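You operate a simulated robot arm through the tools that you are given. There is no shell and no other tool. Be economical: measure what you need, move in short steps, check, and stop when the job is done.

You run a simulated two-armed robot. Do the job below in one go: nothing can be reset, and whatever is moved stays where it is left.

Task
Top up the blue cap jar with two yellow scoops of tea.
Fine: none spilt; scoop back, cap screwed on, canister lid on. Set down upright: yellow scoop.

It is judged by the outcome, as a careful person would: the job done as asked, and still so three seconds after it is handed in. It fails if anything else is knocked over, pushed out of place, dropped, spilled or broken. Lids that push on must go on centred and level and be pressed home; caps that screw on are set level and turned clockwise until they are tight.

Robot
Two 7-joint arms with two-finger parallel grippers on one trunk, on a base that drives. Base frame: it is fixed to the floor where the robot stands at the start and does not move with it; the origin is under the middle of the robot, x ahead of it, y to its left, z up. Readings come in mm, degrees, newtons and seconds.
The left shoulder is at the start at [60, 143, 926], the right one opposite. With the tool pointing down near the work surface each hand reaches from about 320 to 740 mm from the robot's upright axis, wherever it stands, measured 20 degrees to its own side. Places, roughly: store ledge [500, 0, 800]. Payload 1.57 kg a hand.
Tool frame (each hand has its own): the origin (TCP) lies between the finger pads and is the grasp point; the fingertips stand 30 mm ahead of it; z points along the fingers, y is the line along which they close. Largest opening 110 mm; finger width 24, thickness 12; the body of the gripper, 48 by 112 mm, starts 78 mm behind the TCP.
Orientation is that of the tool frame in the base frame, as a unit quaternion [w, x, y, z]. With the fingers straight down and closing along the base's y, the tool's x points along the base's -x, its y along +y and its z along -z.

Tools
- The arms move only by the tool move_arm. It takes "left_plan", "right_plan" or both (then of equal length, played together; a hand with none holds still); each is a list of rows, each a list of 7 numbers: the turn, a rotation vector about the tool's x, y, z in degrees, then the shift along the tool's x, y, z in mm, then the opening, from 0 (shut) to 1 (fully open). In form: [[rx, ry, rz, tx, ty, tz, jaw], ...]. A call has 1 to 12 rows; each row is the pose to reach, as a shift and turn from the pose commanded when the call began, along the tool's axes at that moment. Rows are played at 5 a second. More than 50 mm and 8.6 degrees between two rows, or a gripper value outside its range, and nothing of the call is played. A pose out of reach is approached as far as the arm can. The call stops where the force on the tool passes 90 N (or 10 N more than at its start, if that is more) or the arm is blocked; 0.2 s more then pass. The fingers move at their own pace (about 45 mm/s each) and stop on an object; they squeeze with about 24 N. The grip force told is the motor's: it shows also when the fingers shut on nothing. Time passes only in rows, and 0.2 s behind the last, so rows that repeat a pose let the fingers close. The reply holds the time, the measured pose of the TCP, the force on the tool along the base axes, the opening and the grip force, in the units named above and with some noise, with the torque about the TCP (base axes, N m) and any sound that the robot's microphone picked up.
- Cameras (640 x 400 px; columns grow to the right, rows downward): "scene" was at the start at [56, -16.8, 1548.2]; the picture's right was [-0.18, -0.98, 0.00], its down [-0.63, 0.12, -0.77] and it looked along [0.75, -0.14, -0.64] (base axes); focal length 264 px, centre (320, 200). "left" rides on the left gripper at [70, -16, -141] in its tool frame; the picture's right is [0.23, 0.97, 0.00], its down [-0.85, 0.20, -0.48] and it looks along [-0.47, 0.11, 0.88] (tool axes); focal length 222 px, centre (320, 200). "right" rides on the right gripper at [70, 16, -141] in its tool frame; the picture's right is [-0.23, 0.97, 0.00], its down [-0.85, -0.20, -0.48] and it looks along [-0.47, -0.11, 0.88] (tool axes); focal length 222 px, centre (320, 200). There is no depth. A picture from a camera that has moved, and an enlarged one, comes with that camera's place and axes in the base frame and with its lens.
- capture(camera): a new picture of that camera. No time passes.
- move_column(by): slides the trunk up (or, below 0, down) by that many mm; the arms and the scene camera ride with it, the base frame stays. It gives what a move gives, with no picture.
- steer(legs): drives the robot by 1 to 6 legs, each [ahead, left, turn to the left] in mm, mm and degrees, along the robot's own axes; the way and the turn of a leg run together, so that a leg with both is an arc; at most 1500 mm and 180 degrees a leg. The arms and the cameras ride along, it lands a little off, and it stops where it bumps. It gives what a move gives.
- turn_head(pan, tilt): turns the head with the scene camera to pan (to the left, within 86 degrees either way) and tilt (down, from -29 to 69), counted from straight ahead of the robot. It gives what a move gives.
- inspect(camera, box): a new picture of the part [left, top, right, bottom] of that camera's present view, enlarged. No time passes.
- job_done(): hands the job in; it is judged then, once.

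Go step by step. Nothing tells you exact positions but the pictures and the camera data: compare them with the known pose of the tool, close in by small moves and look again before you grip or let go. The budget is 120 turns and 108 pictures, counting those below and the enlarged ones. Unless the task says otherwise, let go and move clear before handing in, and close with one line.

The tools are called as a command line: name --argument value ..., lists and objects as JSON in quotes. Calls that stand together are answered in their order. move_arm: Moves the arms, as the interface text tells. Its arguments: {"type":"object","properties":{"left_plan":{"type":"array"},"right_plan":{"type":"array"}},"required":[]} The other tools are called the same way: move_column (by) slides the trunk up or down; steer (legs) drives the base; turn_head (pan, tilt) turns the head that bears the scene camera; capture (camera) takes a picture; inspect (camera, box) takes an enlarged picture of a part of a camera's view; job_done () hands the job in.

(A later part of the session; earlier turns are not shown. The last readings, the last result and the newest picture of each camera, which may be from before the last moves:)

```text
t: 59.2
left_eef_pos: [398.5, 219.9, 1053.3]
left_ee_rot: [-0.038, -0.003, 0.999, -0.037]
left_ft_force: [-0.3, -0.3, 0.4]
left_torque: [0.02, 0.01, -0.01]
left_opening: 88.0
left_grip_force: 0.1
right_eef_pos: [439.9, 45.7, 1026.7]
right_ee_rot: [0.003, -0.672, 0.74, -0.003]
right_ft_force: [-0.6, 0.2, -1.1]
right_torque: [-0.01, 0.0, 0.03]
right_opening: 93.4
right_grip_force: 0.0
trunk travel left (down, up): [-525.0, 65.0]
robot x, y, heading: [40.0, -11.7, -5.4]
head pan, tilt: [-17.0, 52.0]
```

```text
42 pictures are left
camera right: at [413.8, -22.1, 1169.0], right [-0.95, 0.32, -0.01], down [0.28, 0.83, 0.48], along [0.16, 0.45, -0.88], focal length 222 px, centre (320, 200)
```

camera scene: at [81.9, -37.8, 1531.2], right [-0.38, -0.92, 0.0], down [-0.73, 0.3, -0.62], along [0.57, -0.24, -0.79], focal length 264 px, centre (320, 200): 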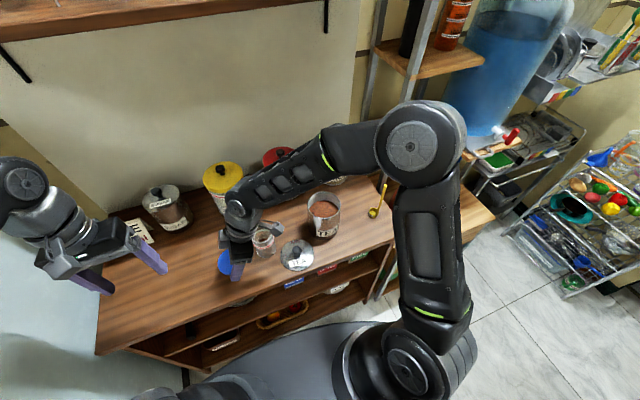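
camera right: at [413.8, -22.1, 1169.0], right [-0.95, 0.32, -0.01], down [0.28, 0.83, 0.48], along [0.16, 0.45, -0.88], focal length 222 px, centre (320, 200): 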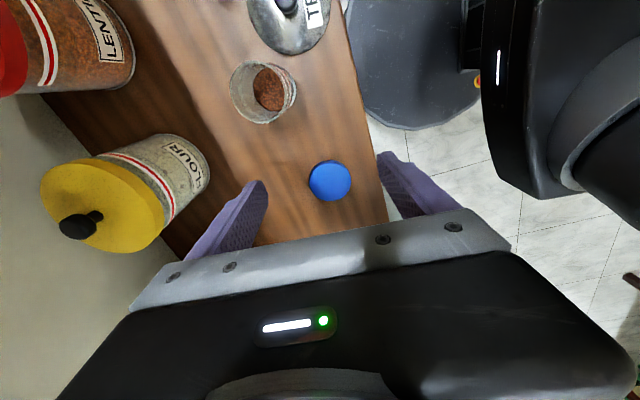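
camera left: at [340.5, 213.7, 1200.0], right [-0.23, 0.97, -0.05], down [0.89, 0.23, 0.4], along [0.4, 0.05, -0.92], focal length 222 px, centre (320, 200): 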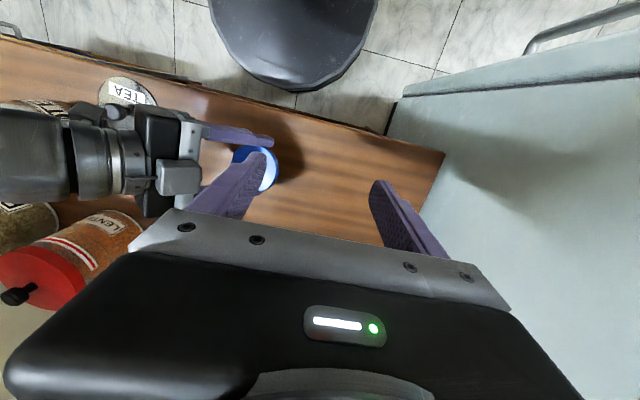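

The cap is flat and safe. Next I'll take the scoop: bring the right hand back to neutral yaw and above the scoop handle at about (460,-388).

move_arm --right_plan '[[0, 0, 7.04, 36, -5, -2, 0.7], [0, 0, 14.1, 72, -10, -4, 0.7], [0, 0, 21.1, 108, -15, -6, 0.7], [0, 0, 28.2, 144, -20, -8, 0.7], [0, 0, 35.2, 180, -25, -8, 0.7], [0, 0, 42.2, 216, -31, -8, 0.7], [0, 0, 49.3, 252, -36, -8, 0.7], [0, 0, 56.3, 288, -41, -8, 0.7], [0, 0, 63.4, 324, -47, -8, 0.7], [0, 0, 70.4, 360, -52, -8, 0.7], [0, 0, 77.4, 396, -57, -8, 0.7], [0, 0, 84.5, 430, -62, -8, 0.7]]'

capture --camera "right"

inspect --camera "scene" --box '[230, 140, 390, 270]'

```text
t: 61.8
left_eef_pos: [397.9, 220.1, 1052.1]
left_ee_rot: [-0.039, -0.002, 0.999, -0.037]
left_ft_force: [-0.3, 0.0, -0.3]
left_torque: [-0.02, -0.03, 0.04]
left_opening: 88.1
left_grip_force: 0.0
right_eef_pos: [461.3, -389.9, 1036.1]
right_ee_rot: [0.005, 0.001, 1.0, 0.001]
right_ft_force: [-0.3, 0.3, 0.3]
right_torque: [0.03, -0.02, -0.03]
right_opening: 76.9
right_grip_force: 0.0
trunk travel left (down, up): [-525.0, 65.0]
robot x, y, heading: [40.9, -9.7, -5.4]
head pan, tilt: [-17.0, 52.0]
```

```text
41 pictures are left
camera right: at [390.5, -373.3, 1178.4], right [0.23, 0.97, 0.0], down [0.85, -0.2, 0.49], along [0.47, -0.11, -0.87], focal length 222 px, centre (320, 200)
```

right: 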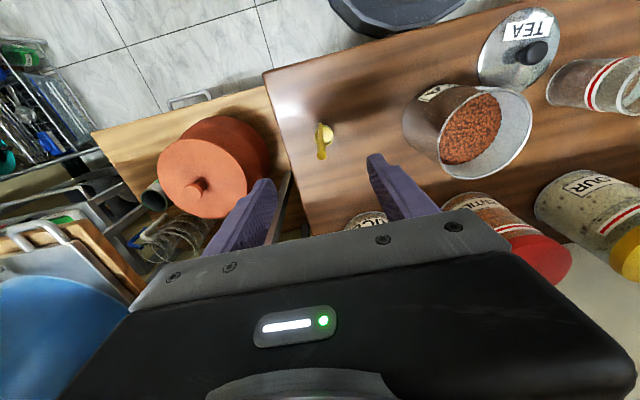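

```text
3.08 times, centred on (310, 205) of scene
camera zoom: at [81.2, -38.6, 1531.2], right [-0.38, -0.92, 0.0], down [-0.73, 0.3, -0.62], along [0.57, -0.24, -0.79], focal length 812 px, centre (351, 185)
```

zoom: 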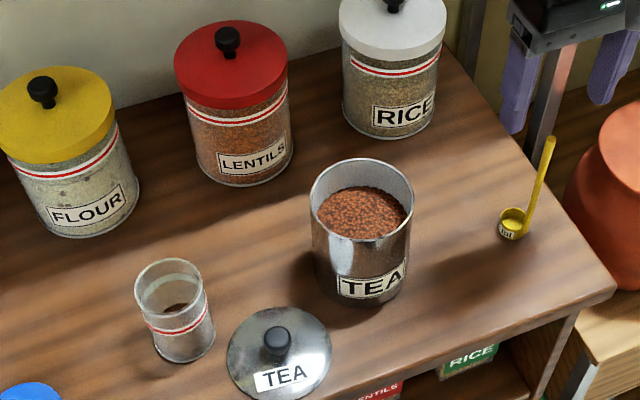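

I'll zoom on the scoop from the right camera to fix the handle position precisely.

inspect --camera "right" --box '[290, 110, 354, 170]'

inspect --camera "scene" --box '[345, 160, 393, 205]'

```text
6.67 times, centred on (322, 140) of right
camera zoom: at [390.5, -373.3, 1178.4], right [0.23, 0.97, 0.0], down [0.85, -0.2, 0.49], along [0.47, -0.11, -0.87], focal length 1481 px, centre (307, 600)
```

zoom: 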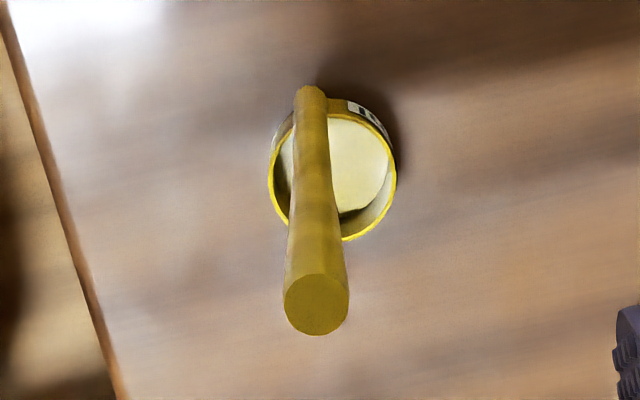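

```text
8.89 times, centred on (369, 182) of scene
camera zoom: at [81.2, -38.6, 1531.2], right [-0.38, -0.92, 0.0], down [-0.73, 0.3, -0.62], along [0.57, -0.24, -0.79], focal length 2346 px, centre (-116, 356)
```

zoom: 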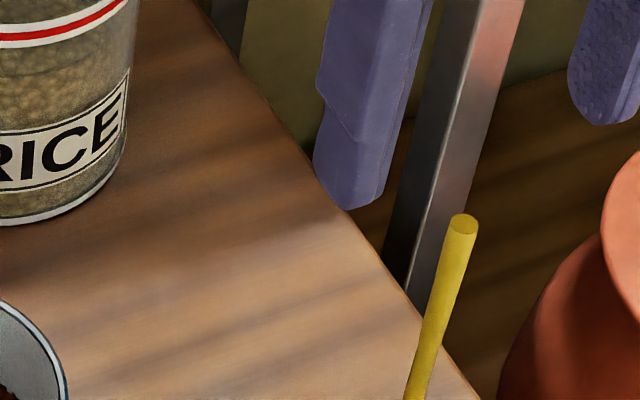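

The handle is vertical at about (450,-385.5), top z≈990. I'll descend over it with open fingers to z≈940 and close gently.

move_arm --right_plan '[[0, 0, 0, 11, 4.4, 0, 0.7], [0, 0, 0, 11, 4.4, 40, 0.7], [0, 0, 0, 11, 4.4, 75, 0.7], [0, 0, 0, 11, 4.4, 96, 0.5], [0, 0, 0, 11, 4.4, 96, 0.3], [0, 0, 0, 11, 4.4, 96, 0.15]]'

inspect --camera "scene" --box '[330, 140, 410, 220]'

inspect --camera "right" --box '[240, 110, 400, 230]'

```text
t: 63.2
left_eef_pos: [398.9, 220.6, 1052.5]
left_ee_rot: [-0.039, -0.002, 0.999, -0.037]
left_ft_force: [-0.4, 0.0, 0.2]
left_torque: [0.04, -0.01, -0.01]
left_opening: 88.0
left_grip_force: 0.1
right_eef_pos: [449.9, -383.8, 939.7]
right_ee_rot: [0.005, 0.001, 1.0, 0.002]
right_ft_force: [0.4, -0.3, -0.1]
right_torque: [0.0, 0.01, 0.0]
right_opening: 16.5
right_grip_force: 0.0
trunk travel left (down, up): [-525.0, 65.0]
robot x, y, heading: [39.8, -12.9, -5.4]
head pan, tilt: [-17.0, 52.0]
```

```text
5.00 times, centred on (370, 180) of scene
camera zoom: at [81.2, -38.2, 1531.2], right [-0.38, -0.92, 0.0], down [-0.73, 0.3, -0.62], along [0.57, -0.24, -0.79], focal length 1320 px, centre (70, 300)
```

zoom: 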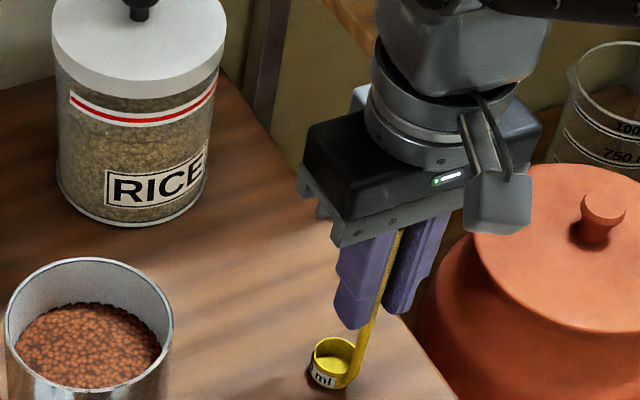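

```text
3.33 times, centred on (320, 170) of right
camera zoom: at [378.8, -367.3, 1081.7], right [0.23, 0.97, 0.0], down [0.85, -0.2, 0.49], along [0.47, -0.11, -0.87], focal length 740 px, centre (320, 300)
```

zoom: 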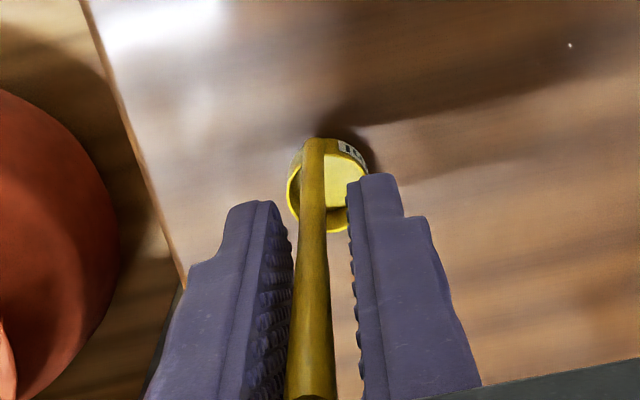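

The handle is between the pads, about 2 mm off centre. I'll shift and grip, then lift slightly.

move_arm --right_plan '[[0, 0, 0, 0, -1.7, 0, 0.15], [0, 0, 0, 0, -1.7, 0, 0], [0, 0, 0, 0, -1.7, 0, 0], [0, 0, 0, 0, -1.7, 0, 0], [0, 0, 0, 0, -1.7, -15, 0], [0, 0, 0, 0, -1.7, -50, 0], [0, 0, 0, 0, -1.7, -90, 0]]'

inspect --camera "scene" --box '[280, 110, 420, 220]'

inspect --camera "right" --box '[240, 110, 400, 230]'

```text
t: 64.8
left_eef_pos: [398.6, 219.8, 1052.3]
left_ee_rot: [-0.038, -0.002, 0.999, -0.037]
left_ft_force: [0.2, -0.2, -0.4]
left_torque: [0.02, 0.01, 0.01]
left_opening: 88.1
left_grip_force: 0.1
right_eef_pos: [449.1, -384.0, 1028.3]
right_ee_rot: [0.005, -0.001, 1.0, 0.001]
right_ft_force: [0.0, 0.1, -0.5]
right_torque: [-0.01, 0.01, -0.01]
right_opening: 10.1
right_grip_force: 24.1
trunk travel left (down, up): [-525.0, 65.0]
robot x, y, heading: [40.9, -10.3, -5.7]
head pan, tilt: [-17.0, 52.0]
```

```text
3.64 times, centred on (350, 165) of scene
camera zoom: at [80.9, -38.0, 1531.1], right [-0.38, -0.92, 0.0], down [-0.73, 0.3, -0.62], along [0.57, -0.24, -0.79], focal length 960 px, centre (211, 327)
```

zoom: 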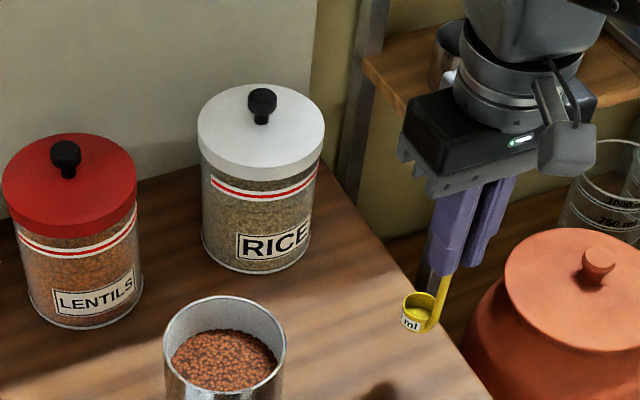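

```text
3.33 times, centred on (320, 170) of right
camera zoom: at [377.0, -368.2, 1170.0], right [0.23, 0.97, 0.0], down [0.85, -0.2, 0.49], along [0.47, -0.11, -0.87], focal length 740 px, centre (320, 300)
```

zoom: 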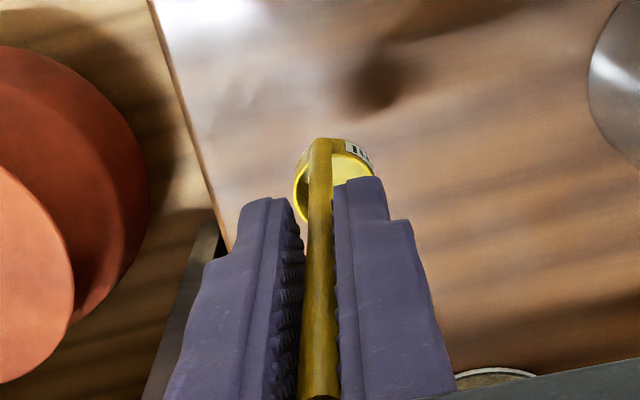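

The scoop is held (its home: TCP at (449.5,-385.5,940)). Now I'll carry it over the open canister, high and level.

move_arm --right_plan '[[0, 0, 0, 0, 0, -35, 0], [0, 0, 0, 0, 20, -62, 0], [0, 0, 0, -4, 50, -62, 0], [0, 0, 0, -8, 85, -62, 0], [0, 0, 0, -15, 122, -62, 0], [0, 0, 0, -15, 122, -62, 0]]'

capture --camera "right"

inspect --camera "scene" --box '[270, 130, 382, 230]'

```text
t: 66.2
left_eef_pos: [398.2, 220.8, 1054.0]
left_ee_rot: [-0.039, -0.002, 0.999, -0.038]
left_ft_force: [0.4, 0.0, 0.3]
left_torque: [0.0, -0.01, -0.01]
left_opening: 88.0
left_grip_force: 0.1
right_eef_pos: [464.1, -263.3, 1092.1]
right_ee_rot: [0.005, 0.0, 1.0, 0.0]
right_ft_force: [0.3, 0.4, -0.7]
right_torque: [0.0, -0.03, 0.01]
right_opening: 10.0
right_grip_force: 24.0
trunk travel left (down, up): [-525.0, 65.0]
robot x, y, heading: [40.0, -13.0, -5.5]
head pan, tilt: [-17.0, 52.0]
```

```text
33 pictures are left
camera right: at [392.1, -247.2, 1233.6], right [0.23, 0.97, 0.0], down [0.85, -0.2, 0.49], along [0.47, -0.11, -0.87], focal length 222 px, centre (320, 200)
```

right: 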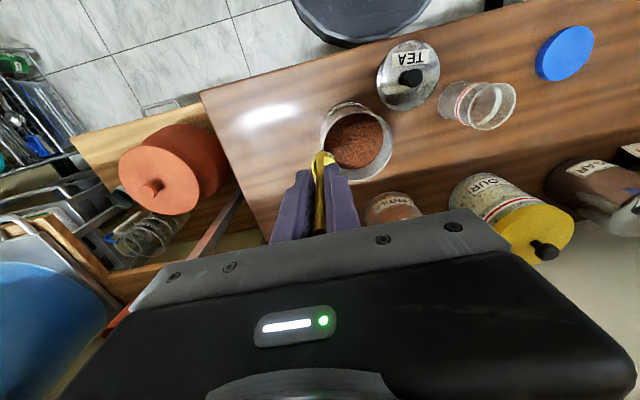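

```text
4.00 times, centred on (326, 180) of scene
camera zoom: at [80.9, -38.5, 1531.2], right [-0.38, -0.92, 0.0], down [-0.73, 0.3, -0.62], along [0.57, -0.24, -0.79], focal length 1056 px, centre (296, 280)
```

zoom: 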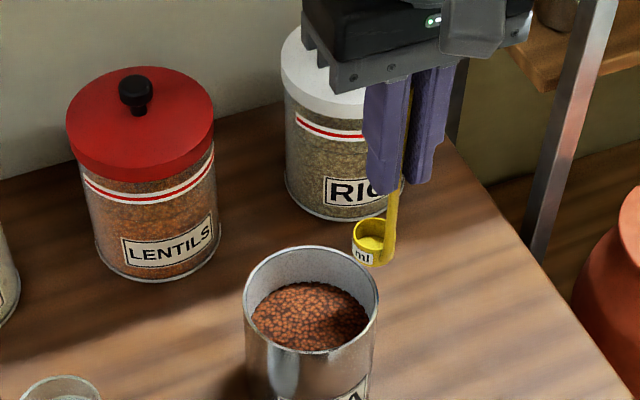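

The canister centre is about (480,-218), rim z≈946 and tea surface around z≈920. I'll dip the cup tilted, sweep, level it while submerged, then look.

move_arm --right_plan '[[-8, 0, 0, 1, 2, 5, 0], [-16, 0, 0, 2, 4, 15, 0], [-24, 0, 0, 2, 6, 25, 0], [-30, 0, 0, 2, 8, 37, 0], [-30, 0, 0, 2, 8, 60, 0], [-30, 0, 0, 2, 8, 80, 0], [-30, 0, 0, 2, 6, 93, 0], [-30, 0, 0, 2, -1, 97, 0], [-22, 0, 0, 2, 6, 92, 0], [-14, 0, 0, 2, 17, 87, 0], [-7, 0, 0, 2, 30, 84, 0], [0, 0, 0, 2, 42, 83, 0]]'

inspect --camera "scene" --box '[270, 130, 382, 230]'

```text
t: 68.8
left_eef_pos: [397.9, 220.5, 1051.2]
left_ee_rot: [-0.038, -0.002, 0.999, -0.037]
left_ft_force: [0.6, -0.2, 0.0]
left_torque: [-0.04, 0.03, -0.03]
left_opening: 88.2
left_grip_force: 0.1
right_eef_pos: [463.1, -223.1, 1009.0]
right_ee_rot: [0.006, 0.001, 1.0, 0.0]
right_ft_force: [-0.7, 0.6, -1.2]
right_torque: [0.01, 0.02, 0.02]
right_opening: 9.9
right_grip_force: 24.4
trunk travel left (down, up): [-525.0, 65.0]
robot x, y, heading: [36.8, -12.9, -5.5]
head pan, tilt: [-17.0, 52.0]
```

```text
4.00 times, centred on (326, 180) of scene
camera zoom: at [81.4, -37.6, 1531.2], right [-0.38, -0.92, 0.0], down [-0.73, 0.3, -0.62], along [0.57, -0.24, -0.79], focal length 1056 px, centre (296, 280)
```

zoom: 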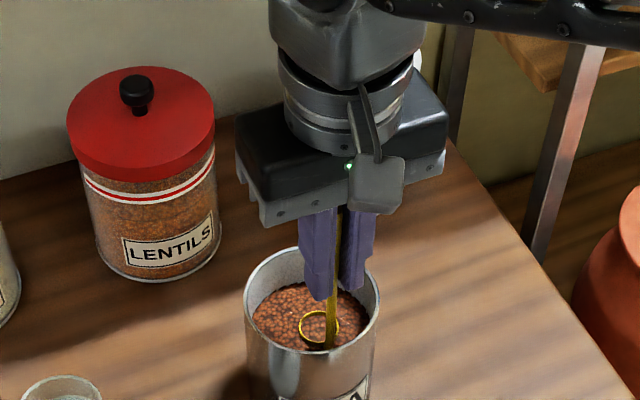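

The cup is full and its rim is flush with the tea. I'll lift slowly straight up and check.

move_arm --right_plan '[[0, 0, 0, 0, 0, -8, 0], [0, 0, 0, 0, 0, -18, 0], [0, 0, 0, 0, 0, -30, 0], [0, 0, 0, 0, 0, -45, 0], [0, 0, 0, 0, 0, -62, 0], [0, 0, 0, 0, 0, -80, 0], [0, 0, 0, 0, 0, -100, 0]]'

inspect --camera "scene" --box '[270, 130, 382, 230]'

```text
t: 70.4
left_eef_pos: [398.3, 220.9, 1051.1]
left_ee_rot: [-0.038, -0.001, 0.999, -0.036]
left_ft_force: [0.0, -0.1, 0.7]
left_torque: [0.01, -0.02, 0.0]
left_opening: 87.9
left_grip_force: 0.1
right_eef_pos: [459.9, -222.2, 1109.9]
right_ee_rot: [0.005, 0.0, 1.0, 0.001]
right_ft_force: [0.3, 0.9, 0.7]
right_torque: [0.0, 0.01, -0.03]
right_opening: 9.9
right_grip_force: 23.5
trunk travel left (down, up): [-525.0, 65.0]
robot x, y, heading: [41.7, -7.7, -5.4]
head pan, tilt: [-17.0, 52.0]
```

```text
4.00 times, centred on (326, 180) of scene
camera zoom: at [81.0, -38.0, 1531.2], right [-0.38, -0.92, 0.0], down [-0.73, 0.3, -0.62], along [0.57, -0.24, -0.79], focal length 1056 px, centre (296, 280)
```

zoom: 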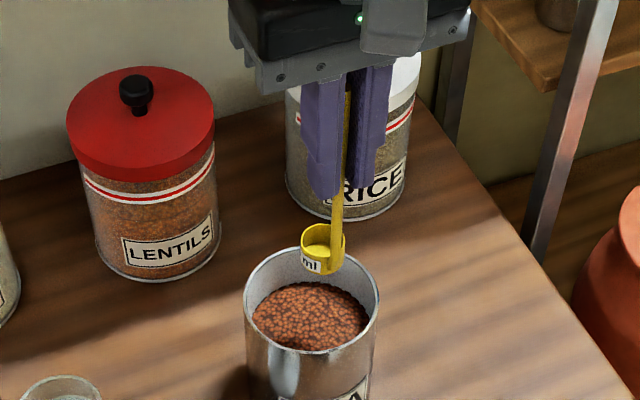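

The cup came up empty: it was only flush with the surface (tea at z≈909). I'll dip again about 20 mm deeper with a sweep.

move_arm --right_plan '[[-8, 0, 0, -2, 0, 30, 0], [-16, 0, 0, -2, -6, 60, 0], [-24, 0, 0, -2, -15, 90, 0], [-24, 0, 0, -2, -15, 110, 0], [-24, 0, 0, -2, -16, 125, 0], [-24, 0, 0, -2, -25, 127, 0], [-16, 0, 0, -2, -21, 123, 0], [-8, 0, 0, -2, -9, 119, 0], [0, 0, 0, -2, 4, 118, 0], [0, 0, 0, -2, 4, 118, 0]]'

move_arm --right_plan '[[0, 0, 0, 0, 0, -6, 0], [0, 0, 0, 0, 0, -14, 0], [0, 0, 0, 0, 0, -24, 0], [0, 0, 0, 0, 0, -36, 0], [0, 0, 0, 0, 0, -50, 0], [0, 0, 0, 0, 0, -70, 0], [0, 0, 0, 0, 0, -90, 0], [0, 0, 0, 0, 0, -115, 0]]'

inspect --camera "scene" --box '[270, 130, 382, 230]'

```text
t: 72.6
left_eef_pos: [398.2, 220.4, 1051.7]
left_ee_rot: [-0.038, -0.003, 0.999, -0.036]
left_ft_force: [0.3, -0.5, 0.1]
left_torque: [0.03, 0.0, 0.0]
left_opening: 87.8
left_grip_force: 0.2
right_eef_pos: [465.5, -218.1, 991.4]
right_ee_rot: [0.006, 0.001, 1.0, 0.001]
right_ft_force: [0.0, -0.4, -0.4]
right_torque: [-0.01, 0.02, -0.03]
right_opening: 10.0
right_grip_force: 23.6
trunk travel left (down, up): [-525.0, 65.0]
robot x, y, heading: [36.2, -12.4, -5.6]
head pan, tilt: [-17.0, 52.0]
```

```text
t: 74.4
left_eef_pos: [398.5, 220.7, 1053.0]
left_ee_rot: [-0.039, -0.002, 0.999, -0.037]
left_ft_force: [-1.0, 0.6, -0.2]
left_torque: [-0.03, 0.01, 0.01]
left_opening: 88.1
left_grip_force: 0.1
right_eef_pos: [464.3, -218.7, 1105.8]
right_ee_rot: [0.005, 0.0, 1.0, 0.001]
right_ft_force: [-1.1, 0.3, -0.2]
right_torque: [0.0, -0.02, 0.01]
right_opening: 10.2
right_grip_force: 23.9
trunk travel left (down, up): [-525.0, 65.0]
robot x, y, heading: [39.3, -8.3, -5.7]
head pan, tilt: [-17.0, 52.0]
```

```text
4.00 times, centred on (326, 180) of scene
camera zoom: at [81.0, -38.1, 1531.2], right [-0.38, -0.92, 0.0], down [-0.73, 0.3, -0.62], along [0.57, -0.24, -0.79], focal length 1056 px, centre (296, 280)
```

zoom: 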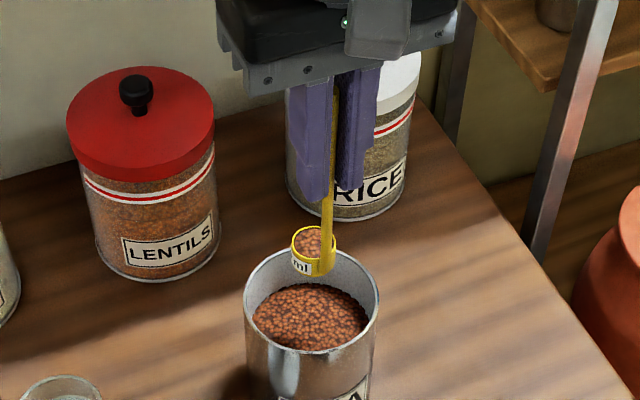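

The cup is now level-full of tea. While the right holds it over the canister, I'll bring the left hand back to the jar so I can raise the jar for pouring clear of the canister.

move_arm --left_plan '[[4.4, 3.94, -6.25, -8, -8, 11, 0.9], [8.8, 7.88, -12.5, -16, -16, 23, 0.9], [13.2, 11.82, -18.75, -24, -24, 34, 0.9], [17.6, 15.76, -25, -31, -31, 46, 0.9], [22, 19.7, -31.25, -39, -39, 57, 0.9], [26.4, 23.64, -37.5, -47, -47, 69, 0.9], [30.8, 27.58, -43.75, -54, -54, 80, 0.8], [35.2, 31.5, -50, -62, -62, 92, 0.8], [39.6, 35.5, -56.25, -70, -70, 103, 0.8], [44, 39.4, -62.5, -78, -78, 115, 0.8], [48.4, 43.3, -68.75, -86, -86, 126, 0.8], [52.8, 47.3, -75, -93, -93, 137, 0.8]]'

capture --camera "left"

```text
t: 77.0
left_eef_pos: [480.1, 118.2, 916.2]
left_ee_rot: [-0.403, -0.574, 0.589, -0.402]
left_ft_force: [0.7, -0.2, -0.7]
left_torque: [0.01, 0.02, 0.01]
left_opening: 88.1
left_grip_force: 0.1
right_eef_pos: [463.9, -217.6, 1104.4]
right_ee_rot: [0.005, -0.001, 1.0, 0.001]
right_ft_force: [0.1, -1.0, 0.8]
right_torque: [0.0, 0.02, 0.0]
right_opening: 10.2
right_grip_force: 24.5
trunk travel left (down, up): [-525.0, 65.0]
robot x, y, heading: [38.0, -10.1, -5.7]
head pan, tilt: [-17.0, 52.0]
```

```text
28 pictures are left
camera left: at [498.3, 225.2, 1032.2], right [-0.98, -0.06, 0.2], down [-0.18, 0.75, -0.63], along [-0.11, -0.66, -0.75], focal length 222 px, centre (320, 200)
```

left: 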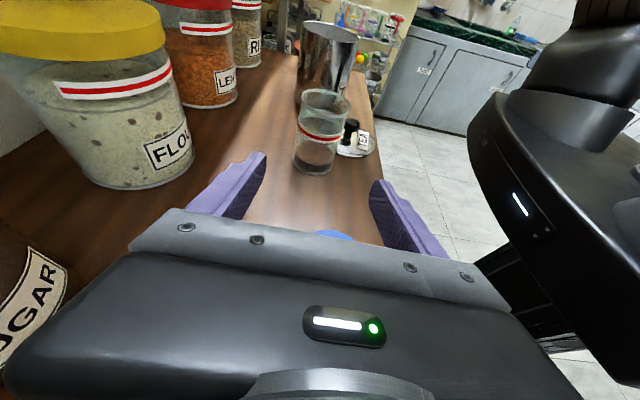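

Jar is centred ahead of the left fingers as before. I'll advance and grip it at the same place, z≈862.

move_arm --left_plan '[[0, 0, 0, 0, -2, 40, 0.8], [0, 0, 0, 0, -2, 80, 0.8], [0, 0, 0, 0, -2, 115, 0.8], [0, 0, 0, 0, -2, 140, 0.8], [0, 0, 0, 0, -2, 156, 0.8], [0, 0, 0, 0, -2, 156, 0.6], [0, 0, 0, 0, -2, 156, 0.45], [0, 0, 0, 0, -2, 156, 0.35], [0, 0, 0, 0, -2, 156, 0.35], [0, 0, 0, 0, -2, 156, 0.35]]'

inspect --camera "scene" --box '[180, 150, 340, 280]'

```text
t: 79.2
left_eef_pos: [479.6, -28.2, 862.3]
left_ee_rot: [-0.403, -0.572, 0.591, -0.401]
left_ft_force: [0.0, 0.0, 1.0]
left_torque: [0.0, 0.05, -0.01]
left_opening: 49.6
left_grip_force: 24.2
right_eef_pos: [463.7, -217.7, 1105.7]
right_ee_rot: [0.006, 0.0, 1.0, 0.001]
right_ft_force: [-0.1, -0.2, -0.6]
right_torque: [-0.01, 0.0, 0.01]
right_opening: 10.1
right_grip_force: 24.4
trunk travel left (down, up): [-525.0, 65.0]
robot x, y, heading: [36.8, -10.7, -5.5]
head pan, tilt: [-17.0, 52.0]
```

```text
3.08 times, centred on (260, 215) of scene
camera zoom: at [81.1, -38.2, 1531.2], right [-0.38, -0.92, 0.0], down [-0.73, 0.3, -0.62], along [0.57, -0.24, -0.79], focal length 812 px, centre (505, 154)
```

zoom: 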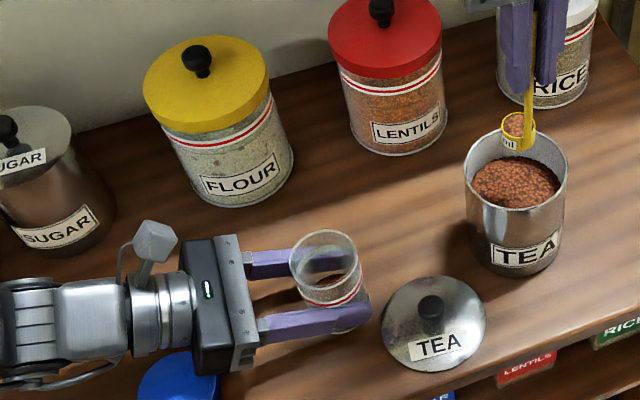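

The jar is gripped. I'll lift it straight up 190 mm in short steps so the right hand can pour from the side above the canister.

move_arm --left_plan '[[0, 0, 0, 9.4, 0, -3.4, 0.35], [0, 0, 0, 28, 0, -10.3, 0.35], [0, 0, 0, 56, 0, -20.5, 0.35], [0, 0, 0, 85, 0, -31, 0.35], [0, 0, 0, 113, 0, -41, 0.35], [0, 0, 0, 141, 0, -51.3, 0.35], [0, 0, 0, 165, 0, -60, 0.35], [0, 0, 0, 178.5, 0, -65, 0.35]]'

move_arm --right_plan '[[0, 0, 0, 0, 0, -20, 0], [0, 0, 0, 0, 0, -45, 0], [0, 0, 0, 0, 0, -70, 0], [0, 0, 0, 0, 0, -95, 0], [0, 0, 0, 0, 0, -117, 0]]'

capture --camera "scene"

capture --camera "left"

```text
t: 81.0
left_eef_pos: [477.4, -29.8, 1050.9]
left_ee_rot: [-0.403, -0.572, 0.591, -0.402]
left_ft_force: [-0.2, -0.1, -2.2]
left_torque: [0.02, 0.0, 0.01]
left_opening: 50.5
left_grip_force: 23.8
right_eef_pos: [464.6, -217.5, 1105.3]
right_ee_rot: [0.005, 0.0, 1.0, 0.0]
right_ft_force: [-0.4, 0.9, 0.1]
right_torque: [-0.03, 0.0, 0.02]
right_opening: 9.8
right_grip_force: 24.2
trunk travel left (down, up): [-525.0, 65.0]
robot x, y, heading: [39.4, -9.2, -5.4]
head pan, tilt: [-17.0, 52.0]
```

```text
t: 82.2
left_eef_pos: [478.6, -31.0, 1048.8]
left_ee_rot: [-0.403, -0.572, 0.591, -0.402]
left_ft_force: [0.5, 0.0, -1.4]
left_torque: [-0.01, 0.0, 0.02]
left_opening: 50.1
left_grip_force: 24.1
right_eef_pos: [464.9, -214.8, 1107.2]
right_ee_rot: [0.005, 0.0, 1.0, 0.001]
right_ft_force: [0.4, 0.0, -0.1]
right_torque: [0.01, -0.02, 0.03]
right_opening: 9.7
right_grip_force: 24.0
right hand out of reach, approached as far as the arm can: row 1, 2, 3, 4, 5
trunk travel left (down, up): [-525.0, 65.0]
robot x, y, heading: [40.2, -12.8, -5.4]
head pan, tilt: [-17.0, 52.0]
```

```text
26 pictures are left
camera scene: at [81.2, -38.2, 1531.2], right [-0.38, -0.92, 0.0], down [-0.73, 0.3, -0.62], along [0.57, -0.24, -0.79], focal length 264 px, centre (320, 200)
```

scene: 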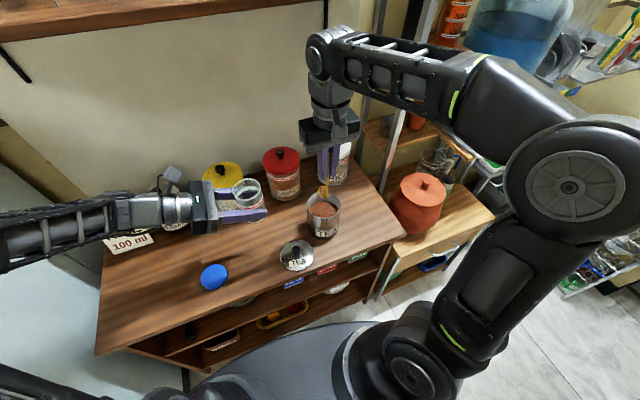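

```text
25 pictures are left
camera left: at [495.6, 77.2, 1165.1], right [-0.98, -0.06, 0.2], down [-0.17, 0.75, -0.63], along [-0.11, -0.65, -0.75], focal length 222 px, centre (320, 200)
```

left: 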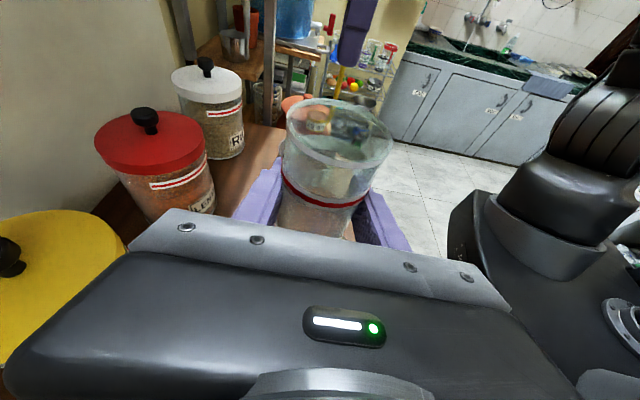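

The right hand can't rise above z≈1107 when pointing down. I'll raise the trunk 50 mm and bring the jar lower and forward, to about (400,20) with its rim near z≈990, where the pouring hand passes in front of the canister.

move_column --by 50

move_arm --left_plan '[[0, 0, 0, -20, 10, 1, 0.35], [0, 0, 0, -50, 25, 2, 0.35], [0, 0, 0, -80, 42, 4, 0.35], [0, 0, 0, -110, 57, 5, 0.35], [0, 0, 0, -140, 72, 7, 0.35], [0, 0, 0, -159, 82, 7.6, 0.35]]'

capture --camera "scene"

```text
t: 83.1
left_eef_pos: [478.3, -29.9, 1100.2]
left_ee_rot: [-0.403, -0.572, 0.592, -0.401]
left_ft_force: [-0.7, 0.1, -0.9]
left_torque: [0.01, -0.01, -0.05]
left_opening: 50.0
left_grip_force: 23.8
right_eef_pos: [465.5, -215.3, 1158.5]
right_ee_rot: [0.005, 0.0, 1.0, 0.001]
right_ft_force: [0.3, -0.4, -0.2]
right_torque: [0.0, -0.01, 0.0]
right_opening: 9.9
right_grip_force: 24.1
trunk travel left (down, up): [-575.0, 15.0]
robot x, y, heading: [38.9, -9.8, -5.6]
head pan, tilt: [-17.0, 52.0]
```

```text
t: 84.5
left_eef_pos: [399.7, 21.2, 945.9]
left_ee_rot: [-0.402, -0.573, 0.59, -0.402]
left_ft_force: [-0.1, -0.6, -1.9]
left_torque: [0.01, -0.01, 0.0]
left_opening: 50.0
left_grip_force: 24.3
right_eef_pos: [464.0, -215.1, 1158.8]
right_ee_rot: [0.004, 0.0, 1.0, 0.001]
right_ft_force: [0.0, -0.5, -0.8]
right_torque: [0.03, 0.01, 0.01]
right_opening: 9.9
right_grip_force: 23.5
trunk travel left (down, up): [-575.0, 15.0]
robot x, y, heading: [35.1, -9.3, -5.6]
head pan, tilt: [-17.0, 52.0]
```

```text
24 pictures are left
camera scene: at [81.4, -37.9, 1581.2], right [-0.38, -0.92, 0.0], down [-0.73, 0.3, -0.62], along [0.57, -0.24, -0.79], focal length 264 px, centre (320, 200)
```

scene: 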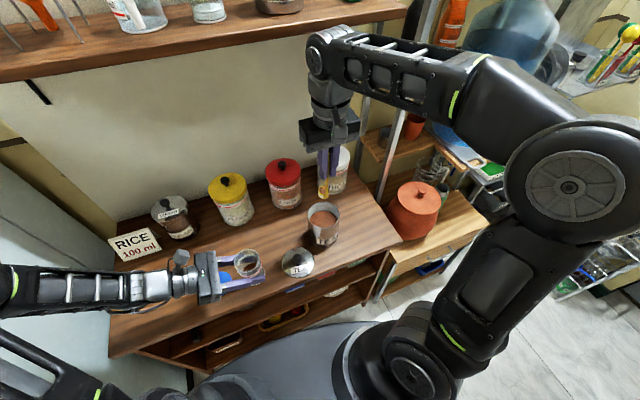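

Jar now sits near (401,20) with its rim at about z≈995. I'll carry the full scoop gently over the jar, still upright, and check before tilting.

move_arm --right_plan '[[0, 0, 0, 5, 12, 0, 0], [0, 0, 0, 15, 40, 0, 0], [0, 0, 0, 26, 72, 0, 0], [0, 0, 0, 37, 104, 0, 0], [0, 0, 0, 48, 136, 0, 0], [0, 0, 0, 59, 168, 0, 0], [0, 0, 0, 70, 200, 5, 0], [0, 0, 0, 78, 228, 15, 0], [0, 0, 0, 81, 240, 25, 0], [0, 0, 0, 81, 240, 30, 0]]'

capture --camera "left"

inspect --camera "scene" --box '[190, 180, 318, 300]'

```text
t: 86.7
left_eef_pos: [399.9, 21.2, 947.5]
left_ee_rot: [-0.402, -0.573, 0.59, -0.403]
left_ft_force: [0.0, -0.2, -1.6]
left_torque: [0.02, -0.03, 0.0]
left_opening: 50.2
left_grip_force: 24.3
right_eef_pos: [382.2, 25.0, 1127.9]
right_ee_rot: [0.005, 0.0, 1.0, 0.001]
right_ft_force: [-0.5, -0.5, 0.0]
right_torque: [0.0, 0.02, -0.02]
right_opening: 10.1
right_grip_force: 24.5
trunk travel left (down, up): [-575.0, 15.0]
robot x, y, heading: [42.5, -8.8, -5.6]
head pan, tilt: [-17.0, 52.0]
```

```text
23 pictures are left
camera left: at [416.5, 128.2, 1063.6], right [-0.98, -0.06, 0.2], down [-0.17, 0.75, -0.63], along [-0.11, -0.65, -0.75], focal length 222 px, centre (320, 200)
```

left: 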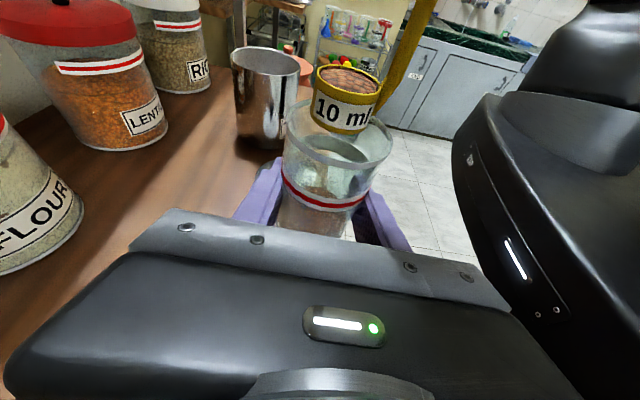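

```text
3.33 times, centred on (254, 240) of scene
camera zoom: at [81.3, -38.1, 1581.2], right [-0.38, -0.92, 0.0], down [-0.73, 0.3, -0.62], along [0.57, -0.24, -0.79], focal length 880 px, centre (540, 67)
```

zoom: 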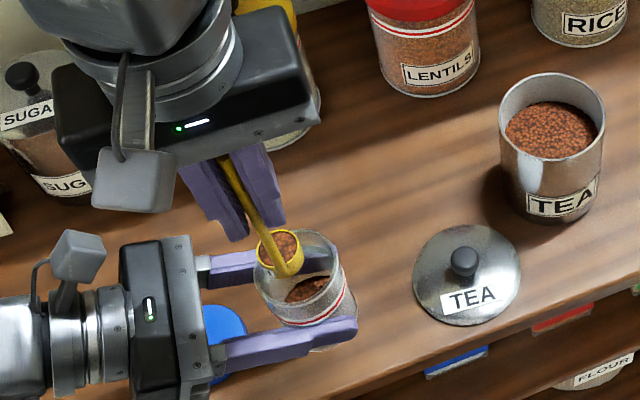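

The cup is right over the jar mouth (rim about (400,20,995)). I'll pour now by tilting smoothly while keeping the lip over the mouth.

move_arm --right_plan '[[-8, 0, 0, 0, -2, 4, 0], [-16, 0, 0, 0, -16, 11, 0], [-24, 0, 0, 0, -30, 16, 0], [-32, 0, 0, 0, -43, 20, 0], [-40, 0, 0, 0, -56, 27, 0], [-48, 0, 0, 0, -67, 35, 0], [-56, 0, 0, 0, -77.5, 45, 0], [-64, 0, 0, 0, -86, 56, 0], [-72, 0, 0, 0, -93.5, 68, 0], [-80, 0, 0, 0, -99, 81, 0], [-88, 0, 0, 0, -102, 94.5, 0], [-96, 0, 0, 0, -104, 108.5, 0]]'

capture --camera "left"

```text
t: 89.3
left_eef_pos: [397.9, 18.7, 948.0]
left_ee_rot: [-0.403, -0.572, 0.591, -0.401]
left_ft_force: [-0.2, -0.1, -1.0]
left_torque: [-0.01, 0.03, -0.02]
left_opening: 50.1
left_grip_force: 23.9
right_eef_pos: [385.8, -80.1, 1019.2]
right_ee_rot: [0.004, -0.003, 0.667, 0.745]
right_ft_force: [0.2, 1.4, -0.8]
right_torque: [-0.02, 0.05, -0.04]
right_opening: 9.7
right_grip_force: 24.1
trunk travel left (down, up): [-575.0, 15.0]
robot x, y, heading: [40.3, -9.8, -5.4]
head pan, tilt: [-17.0, 52.0]
```

```text
21 pictures are left
camera left: at [416.7, 127.1, 1063.8], right [-0.98, -0.06, 0.2], down [-0.17, 0.75, -0.63], along [-0.11, -0.65, -0.75], focal length 222 px, centre (320, 200)
```

left: 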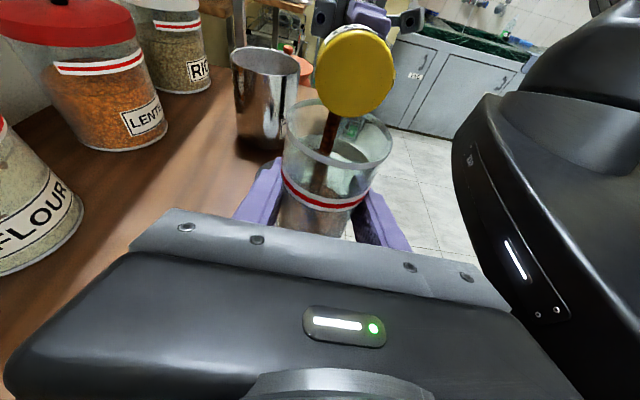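

Tea is flowing cleanly into the jar. I'll tilt further and hold to empty the cup.

move_arm --right_plan '[[0, 0, 0, 0, 0, 0, 0], [0, 0, 0, 0, 0, 0, 0], [-8, 0, 0, 0, -14.5, -1, 0], [-16, 0, 0, 0, -28, 0, 0], [-22, 0, 0, 0, -38, 1.6, 0], [-22, 0, 0, 0, -38, 1.6, 0], [-22, 0, 0, 0, -38, 1.6, 0], [-22, 0, 0, 0, -38, 1.6, 0], [-22, 0, 0, 0, -38, 1.6, 0], [-22, 0, 0, 0, -38, 1.6, 0]]'

capture --camera "left"

```text
t: 91.5
left_eef_pos: [398.9, 21.2, 947.4]
left_ee_rot: [-0.402, -0.572, 0.591, -0.402]
left_ft_force: [0.1, -0.6, -1.3]
left_torque: [0.0, -0.01, 0.0]
left_opening: 49.9
left_grip_force: 24.1
right_eef_pos: [385.8, -74.0, 982.0]
right_ee_rot: [0.003, -0.005, 0.514, 0.858]
right_ft_force: [0.3, -0.2, 0.3]
right_torque: [-0.01, -0.01, -0.03]
right_opening: 9.8
right_grip_force: 24.3
trunk travel left (down, up): [-575.0, 15.0]
robot x, y, heading: [39.1, -13.5, -5.7]
head pan, tilt: [-17.0, 52.0]
```

```text
20 pictures are left
camera left: at [416.5, 128.2, 1063.6], right [-0.98, -0.06, 0.2], down [-0.17, 0.75, -0.63], along [-0.11, -0.65, -0.75], focal length 222 px, centre (320, 200)
```

left: 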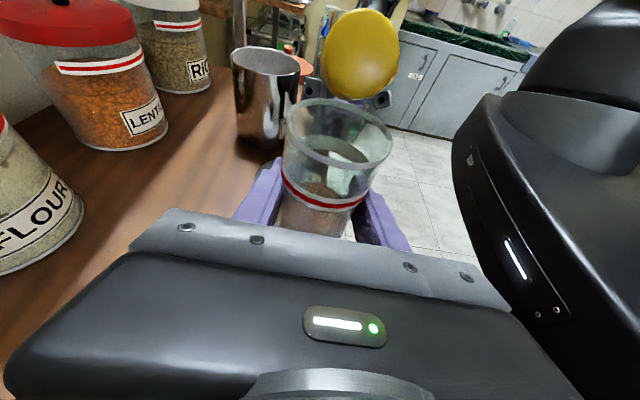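

The flow has stopped; the cup is empty. I'll reverse the tilt over the jar and go back above the canister for the second scoop.

move_arm --right_plan '[[8, 0, 0, 0, 14, 5, 0], [16, 0, 0, 0, 28, 10, 0], [22, 0, 0, 0, 36.7, 13, 0]]'

move_arm --right_plan '[[8, 0, 0, 0, 13.7, 3.5, 0], [16, 0, 0, 0, 26.8, 7.8, 0], [24, 0, 0, 0, 39.2, 14.7, 0], [32, 0, 0, 0, 50.3, 23.4, 0], [40, 0, 0, 0, 60.4, 33, 0], [48, 0, 0, 0, 69.2, 44.5, 0], [56, 0, 0, 0, 76, 56.3, 0], [64, 0, 0, 0, 81.6, 69.9, 0], [72, 0, 0, 0, 84.3, 83.3, 0], [80, 0, 0, 0, 87.8, 97.7, 0], [88, 0, 0, 0, 93.3, 112.4, 0], [96, 0, 0, 0, 97, 114.8, 0]]'

move_arm --right_plan '[[0, 0, 0, -8, -24, -15, 0], [0, 0, 0, -18, -56, -15, 0], [0, 0, 0, -30, -90, -15, 0], [0, 0, 0, -42, -125, -15, 0], [0, 0, 0, -54, -160, -10, 0], [0, 0, 0, -66, -195, 0, 0], [0, 0, 0, -76, -225, 10, 0], [0, 0, 0, -82, -246, 18, 0], [0, 0, 0, -82, -246, 18, 0]]'

inspect --camera "scene" --box '[190, 150, 382, 290]'

```text
t: 92.3
left_eef_pos: [399.8, 21.6, 948.1]
left_ee_rot: [-0.402, -0.573, 0.59, -0.402]
left_ft_force: [-0.3, 0.6, -1.7]
left_torque: [-0.06, 0.0, -0.02]
left_opening: 50.3
left_grip_force: 23.7
right_eef_pos: [384.4, -78.0, 1020.7]
right_ee_rot: [0.004, -0.003, 0.669, 0.743]
right_ft_force: [0.1, 0.1, -0.7]
right_torque: [0.01, 0.03, -0.02]
right_opening: 10.0
right_grip_force: 23.8
trunk travel left (down, up): [-575.0, 15.0]
robot x, y, heading: [38.8, -13.6, -5.8]
head pan, tilt: [-17.0, 52.0]
```

```text
t: 94.9
left_eef_pos: [399.5, 21.9, 947.5]
left_ee_rot: [-0.403, -0.572, 0.591, -0.401]
left_ft_force: [-0.7, 0.4, -1.5]
left_torque: [0.0, -0.01, 0.04]
left_opening: 50.2
left_grip_force: 24.2
right_eef_pos: [383.7, 24.2, 1129.2]
right_ee_rot: [0.005, 0.0, 1.0, -0.001]
right_ft_force: [-0.5, 1.2, -0.1]
right_torque: [0.01, 0.02, -0.02]
right_opening: 10.0
right_grip_force: 24.1
trunk travel left (down, up): [-575.0, 15.0]
robot x, y, heading: [39.7, -11.8, -5.6]
head pan, tilt: [-17.0, 52.0]
```

```text
t: 96.9
left_eef_pos: [398.3, 21.8, 947.7]
left_ee_rot: [-0.402, -0.572, 0.591, -0.402]
left_ft_force: [-0.2, 0.8, -2.0]
left_torque: [-0.02, 0.02, -0.02]
left_opening: 49.6
left_grip_force: 23.9
right_eef_pos: [466.3, -222.5, 1111.4]
right_ee_rot: [0.006, -0.001, 1.0, 0.001]
right_ft_force: [-0.3, 0.1, -0.7]
right_torque: [0.0, 0.01, -0.06]
right_opening: 10.2
right_grip_force: 23.6
trunk travel left (down, up): [-575.0, 15.0]
robot x, y, heading: [36.3, -13.2, -5.3]
head pan, tilt: [-17.0, 52.0]
```

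```text
2.86 times, centred on (286, 220) of scene
camera zoom: at [81.2, -38.0, 1581.2], right [-0.38, -0.92, 0.0], down [-0.73, 0.3, -0.62], along [0.57, -0.24, -0.79], focal length 754 px, centre (417, 143)
```

zoom: 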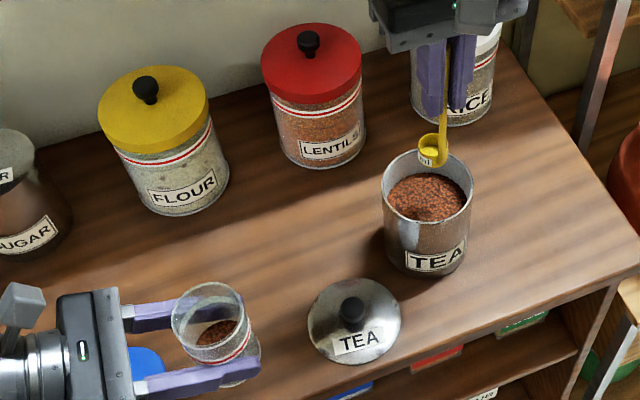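

The counter is clean and the cup empty. I'll take the second scoop with the same motion, 3 mm deeper.

move_arm --right_plan '[[-8, 0, 0, 1, 0, 30, 0], [-16, 0, 0, 1, -6, 60, 0], [-24, 0, 0, 1, -15, 90, 0], [-24, 0, 0, 1, -15, 112, 0], [-24, 0, 0, 1, -16, 128, 0], [-24, 0, 0, 1, -25, 130, 0], [-16, 0, 0, 1, -21, 126, 0], [-8, 0, 0, 1, -9, 123, 0], [0, 0, 0, 1, 4, 122, 0], [0, 0, 0, 1, 4, 122, 0]]'

move_arm --right_plan '[[0, 0, 0, 0, 0, -6, 0], [0, 0, 0, 0, 0, -14, 0], [0, 0, 0, 0, 0, -24, 0], [0, 0, 0, 0, 0, -36, 0], [0, 0, 0, 0, 0, -50, 0], [0, 0, 0, 0, 0, -70, 0], [0, 0, 0, 0, 0, -90, 0], [0, 0, 0, 0, 0, -120, 0], [0, 0, 0, 0, 0, -145, 0]]'

inspect --camera "scene" --box '[270, 140, 382, 240]'

```text
t: 99.1
left_eef_pos: [398.9, 20.8, 947.4]
left_ee_rot: [-0.402, -0.572, 0.591, -0.402]
left_ft_force: [0.3, -0.7, -0.5]
left_torque: [0.01, 0.0, -0.01]
left_opening: 49.8
left_grip_force: 24.0
right_eef_pos: [465.6, -218.0, 990.0]
right_ee_rot: [0.006, 0.002, 1.0, 0.001]
right_ft_force: [0.2, 0.6, -0.7]
right_torque: [0.04, 0.02, 0.0]
right_opening: 10.0
right_grip_force: 23.7
trunk travel left (down, up): [-575.0, 15.0]
robot x, y, heading: [39.9, -10.0, -5.5]
head pan, tilt: [-17.0, 52.0]
```

```text
t: 101.1
left_eef_pos: [398.0, 21.1, 948.4]
left_ee_rot: [-0.402, -0.572, 0.591, -0.402]
left_ft_force: [0.0, 0.3, -1.6]
left_torque: [0.01, 0.02, -0.02]
left_opening: 50.0
left_grip_force: 24.1
right_eef_pos: [464.4, -219.1, 1134.3]
right_ee_rot: [0.006, -0.001, 1.0, 0.001]
right_ft_force: [0.0, -0.6, -0.4]
right_torque: [-0.01, 0.02, 0.0]
right_opening: 10.4
right_grip_force: 24.1
trunk travel left (down, up): [-575.0, 15.0]
robot x, y, heading: [37.2, -10.5, -5.8]
head pan, tilt: [-17.0, 52.0]
```

```text
4.00 times, centred on (326, 190) of scene
camera zoom: at [81.2, -38.1, 1581.1], right [-0.38, -0.92, 0.0], down [-0.73, 0.3, -0.62], along [0.57, -0.24, -0.79], focal length 1056 px, centre (296, 240)
```

zoom: 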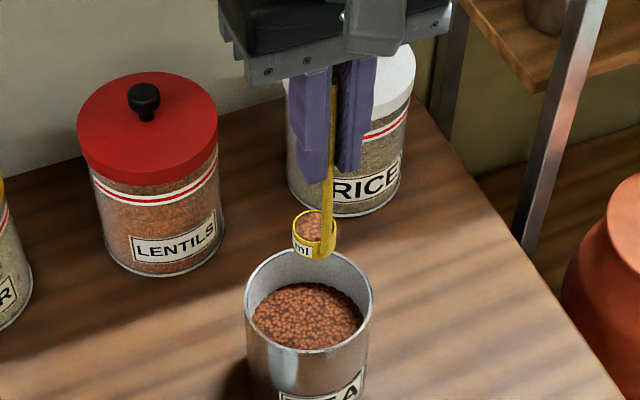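

The cup is full again. I'll carry it over the jar and pour as before.

move_arm --right_plan '[[0, 0, 0, 5, 12, -12, 0], [0, 0, 0, 15, 40, -12, 0], [0, 0, 0, 26, 72, -12, 0], [0, 0, 0, 37, 104, -12, 0], [0, 0, 0, 48, 136, -12, 0], [0, 0, 0, 59, 168, -10, 0], [0, 0, 0, 70, 200, -8, 0], [0, 0, 0, 78, 230, -4, 0], [0, 0, 0, 81.5, 244, 0, 0], [0, 0, 0, 81.5, 244, 6, 0]]'

move_arm --right_plan '[[-8, 0, 0, 0, -2, 4, 0], [-16, 0, 0, 0, -16, 11, 0], [-24, 0, 0, 0, -30, 16, 0], [-32, 0, 0, 0, -43, 20, 0], [-40, 0, 0, 0, -56, 27, 0], [-48, 0, 0, 0, -67, 35, 0], [-56, 0, 0, 0, -77.5, 45, 0], [-64, 0, 0, 0, -86, 56, 0], [-72, 0, 0, 0, -93.5, 68, 0], [-80, 0, 0, 0, -99, 81, 0], [-88, 0, 0, 0, -102, 94.5, 0], [-96, 0, 0, 0, -104, 108.5, 0]]'

move_arm --right_plan '[[0, 0, 0, 0, 0, 0, 0], [0, 0, 0, 0, 0, 0, 0], [-8, 0, 0, 0, -14.5, -1, 0], [-16, 0, 0, 0, -28, 0, 0], [-22, 0, 0, 0, -38, 1.6, 0], [-22, 0, 0, 0, -38, 1.6, 0], [-22, 0, 0, 0, -38, 1.6, 0], [-22, 0, 0, 0, -38, 1.6, 0], [-22, 0, 0, 0, -38, 1.6, 0], [-22, 0, 0, 0, -38, 1.6, 0]]'

capture --camera "left"

```text
t: 103.3
left_eef_pos: [398.7, 21.3, 947.9]
left_ee_rot: [-0.403, -0.572, 0.591, -0.401]
left_ft_force: [-0.8, 0.0, -1.7]
left_torque: [-0.01, 0.01, 0.0]
left_opening: 50.2
left_grip_force: 23.4
right_eef_pos: [382.6, 26.9, 1128.4]
right_ee_rot: [0.006, 0.0, 1.0, 0.001]
right_ft_force: [0.2, 0.6, -1.2]
right_torque: [0.0, 0.02, -0.02]
right_opening: 9.9
right_grip_force: 24.2
trunk travel left (down, up): [-575.0, 15.0]
robot x, y, heading: [37.1, -10.4, -5.7]
head pan, tilt: [-17.0, 52.0]
```

```text
t: 105.9
left_eef_pos: [399.7, 19.4, 947.5]
left_ee_rot: [-0.403, -0.572, 0.591, -0.402]
left_ft_force: [0.1, 0.7, -0.8]
left_torque: [0.03, 0.02, 0.02]
left_opening: 50.0
left_grip_force: 24.6
right_eef_pos: [384.5, -77.8, 1019.0]
right_ee_rot: [0.004, -0.003, 0.667, 0.745]
right_ft_force: [-0.3, 0.9, 0.0]
right_torque: [-0.04, 0.0, -0.03]
right_opening: 10.3
right_grip_force: 24.1
trunk travel left (down, up): [-575.0, 15.0]
robot x, y, heading: [35.9, -8.4, -5.4]
head pan, tilt: [-17.0, 52.0]
```

```text
t: 108.1
left_eef_pos: [399.5, 20.5, 948.2]
left_ee_rot: [-0.402, -0.573, 0.591, -0.401]
left_ft_force: [0.0, 0.4, -1.5]
left_torque: [0.01, -0.02, -0.03]
left_opening: 50.0
left_grip_force: 24.4
right_eef_pos: [384.5, -71.8, 981.0]
right_ee_rot: [0.003, -0.005, 0.514, 0.858]
right_ft_force: [0.7, 0.2, 0.3]
right_torque: [-0.02, 0.02, 0.01]
right_opening: 10.0
right_grip_force: 23.6
trunk travel left (down, up): [-575.0, 15.0]
robot x, y, heading: [42.2, -11.9, -5.5]
head pan, tilt: [-17.0, 52.0]
```

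```text
17 pictures are left
camera left: at [416.5, 128.2, 1063.6], right [-0.98, -0.06, 0.2], down [-0.17, 0.75, -0.63], along [-0.11, -0.65, -0.75], focal length 222 px, centre (320, 200)
```

left: 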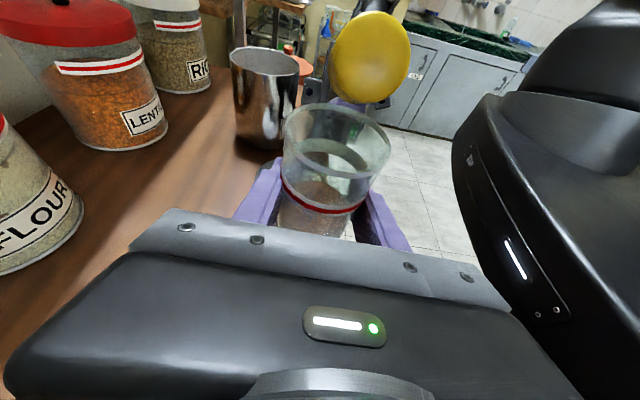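

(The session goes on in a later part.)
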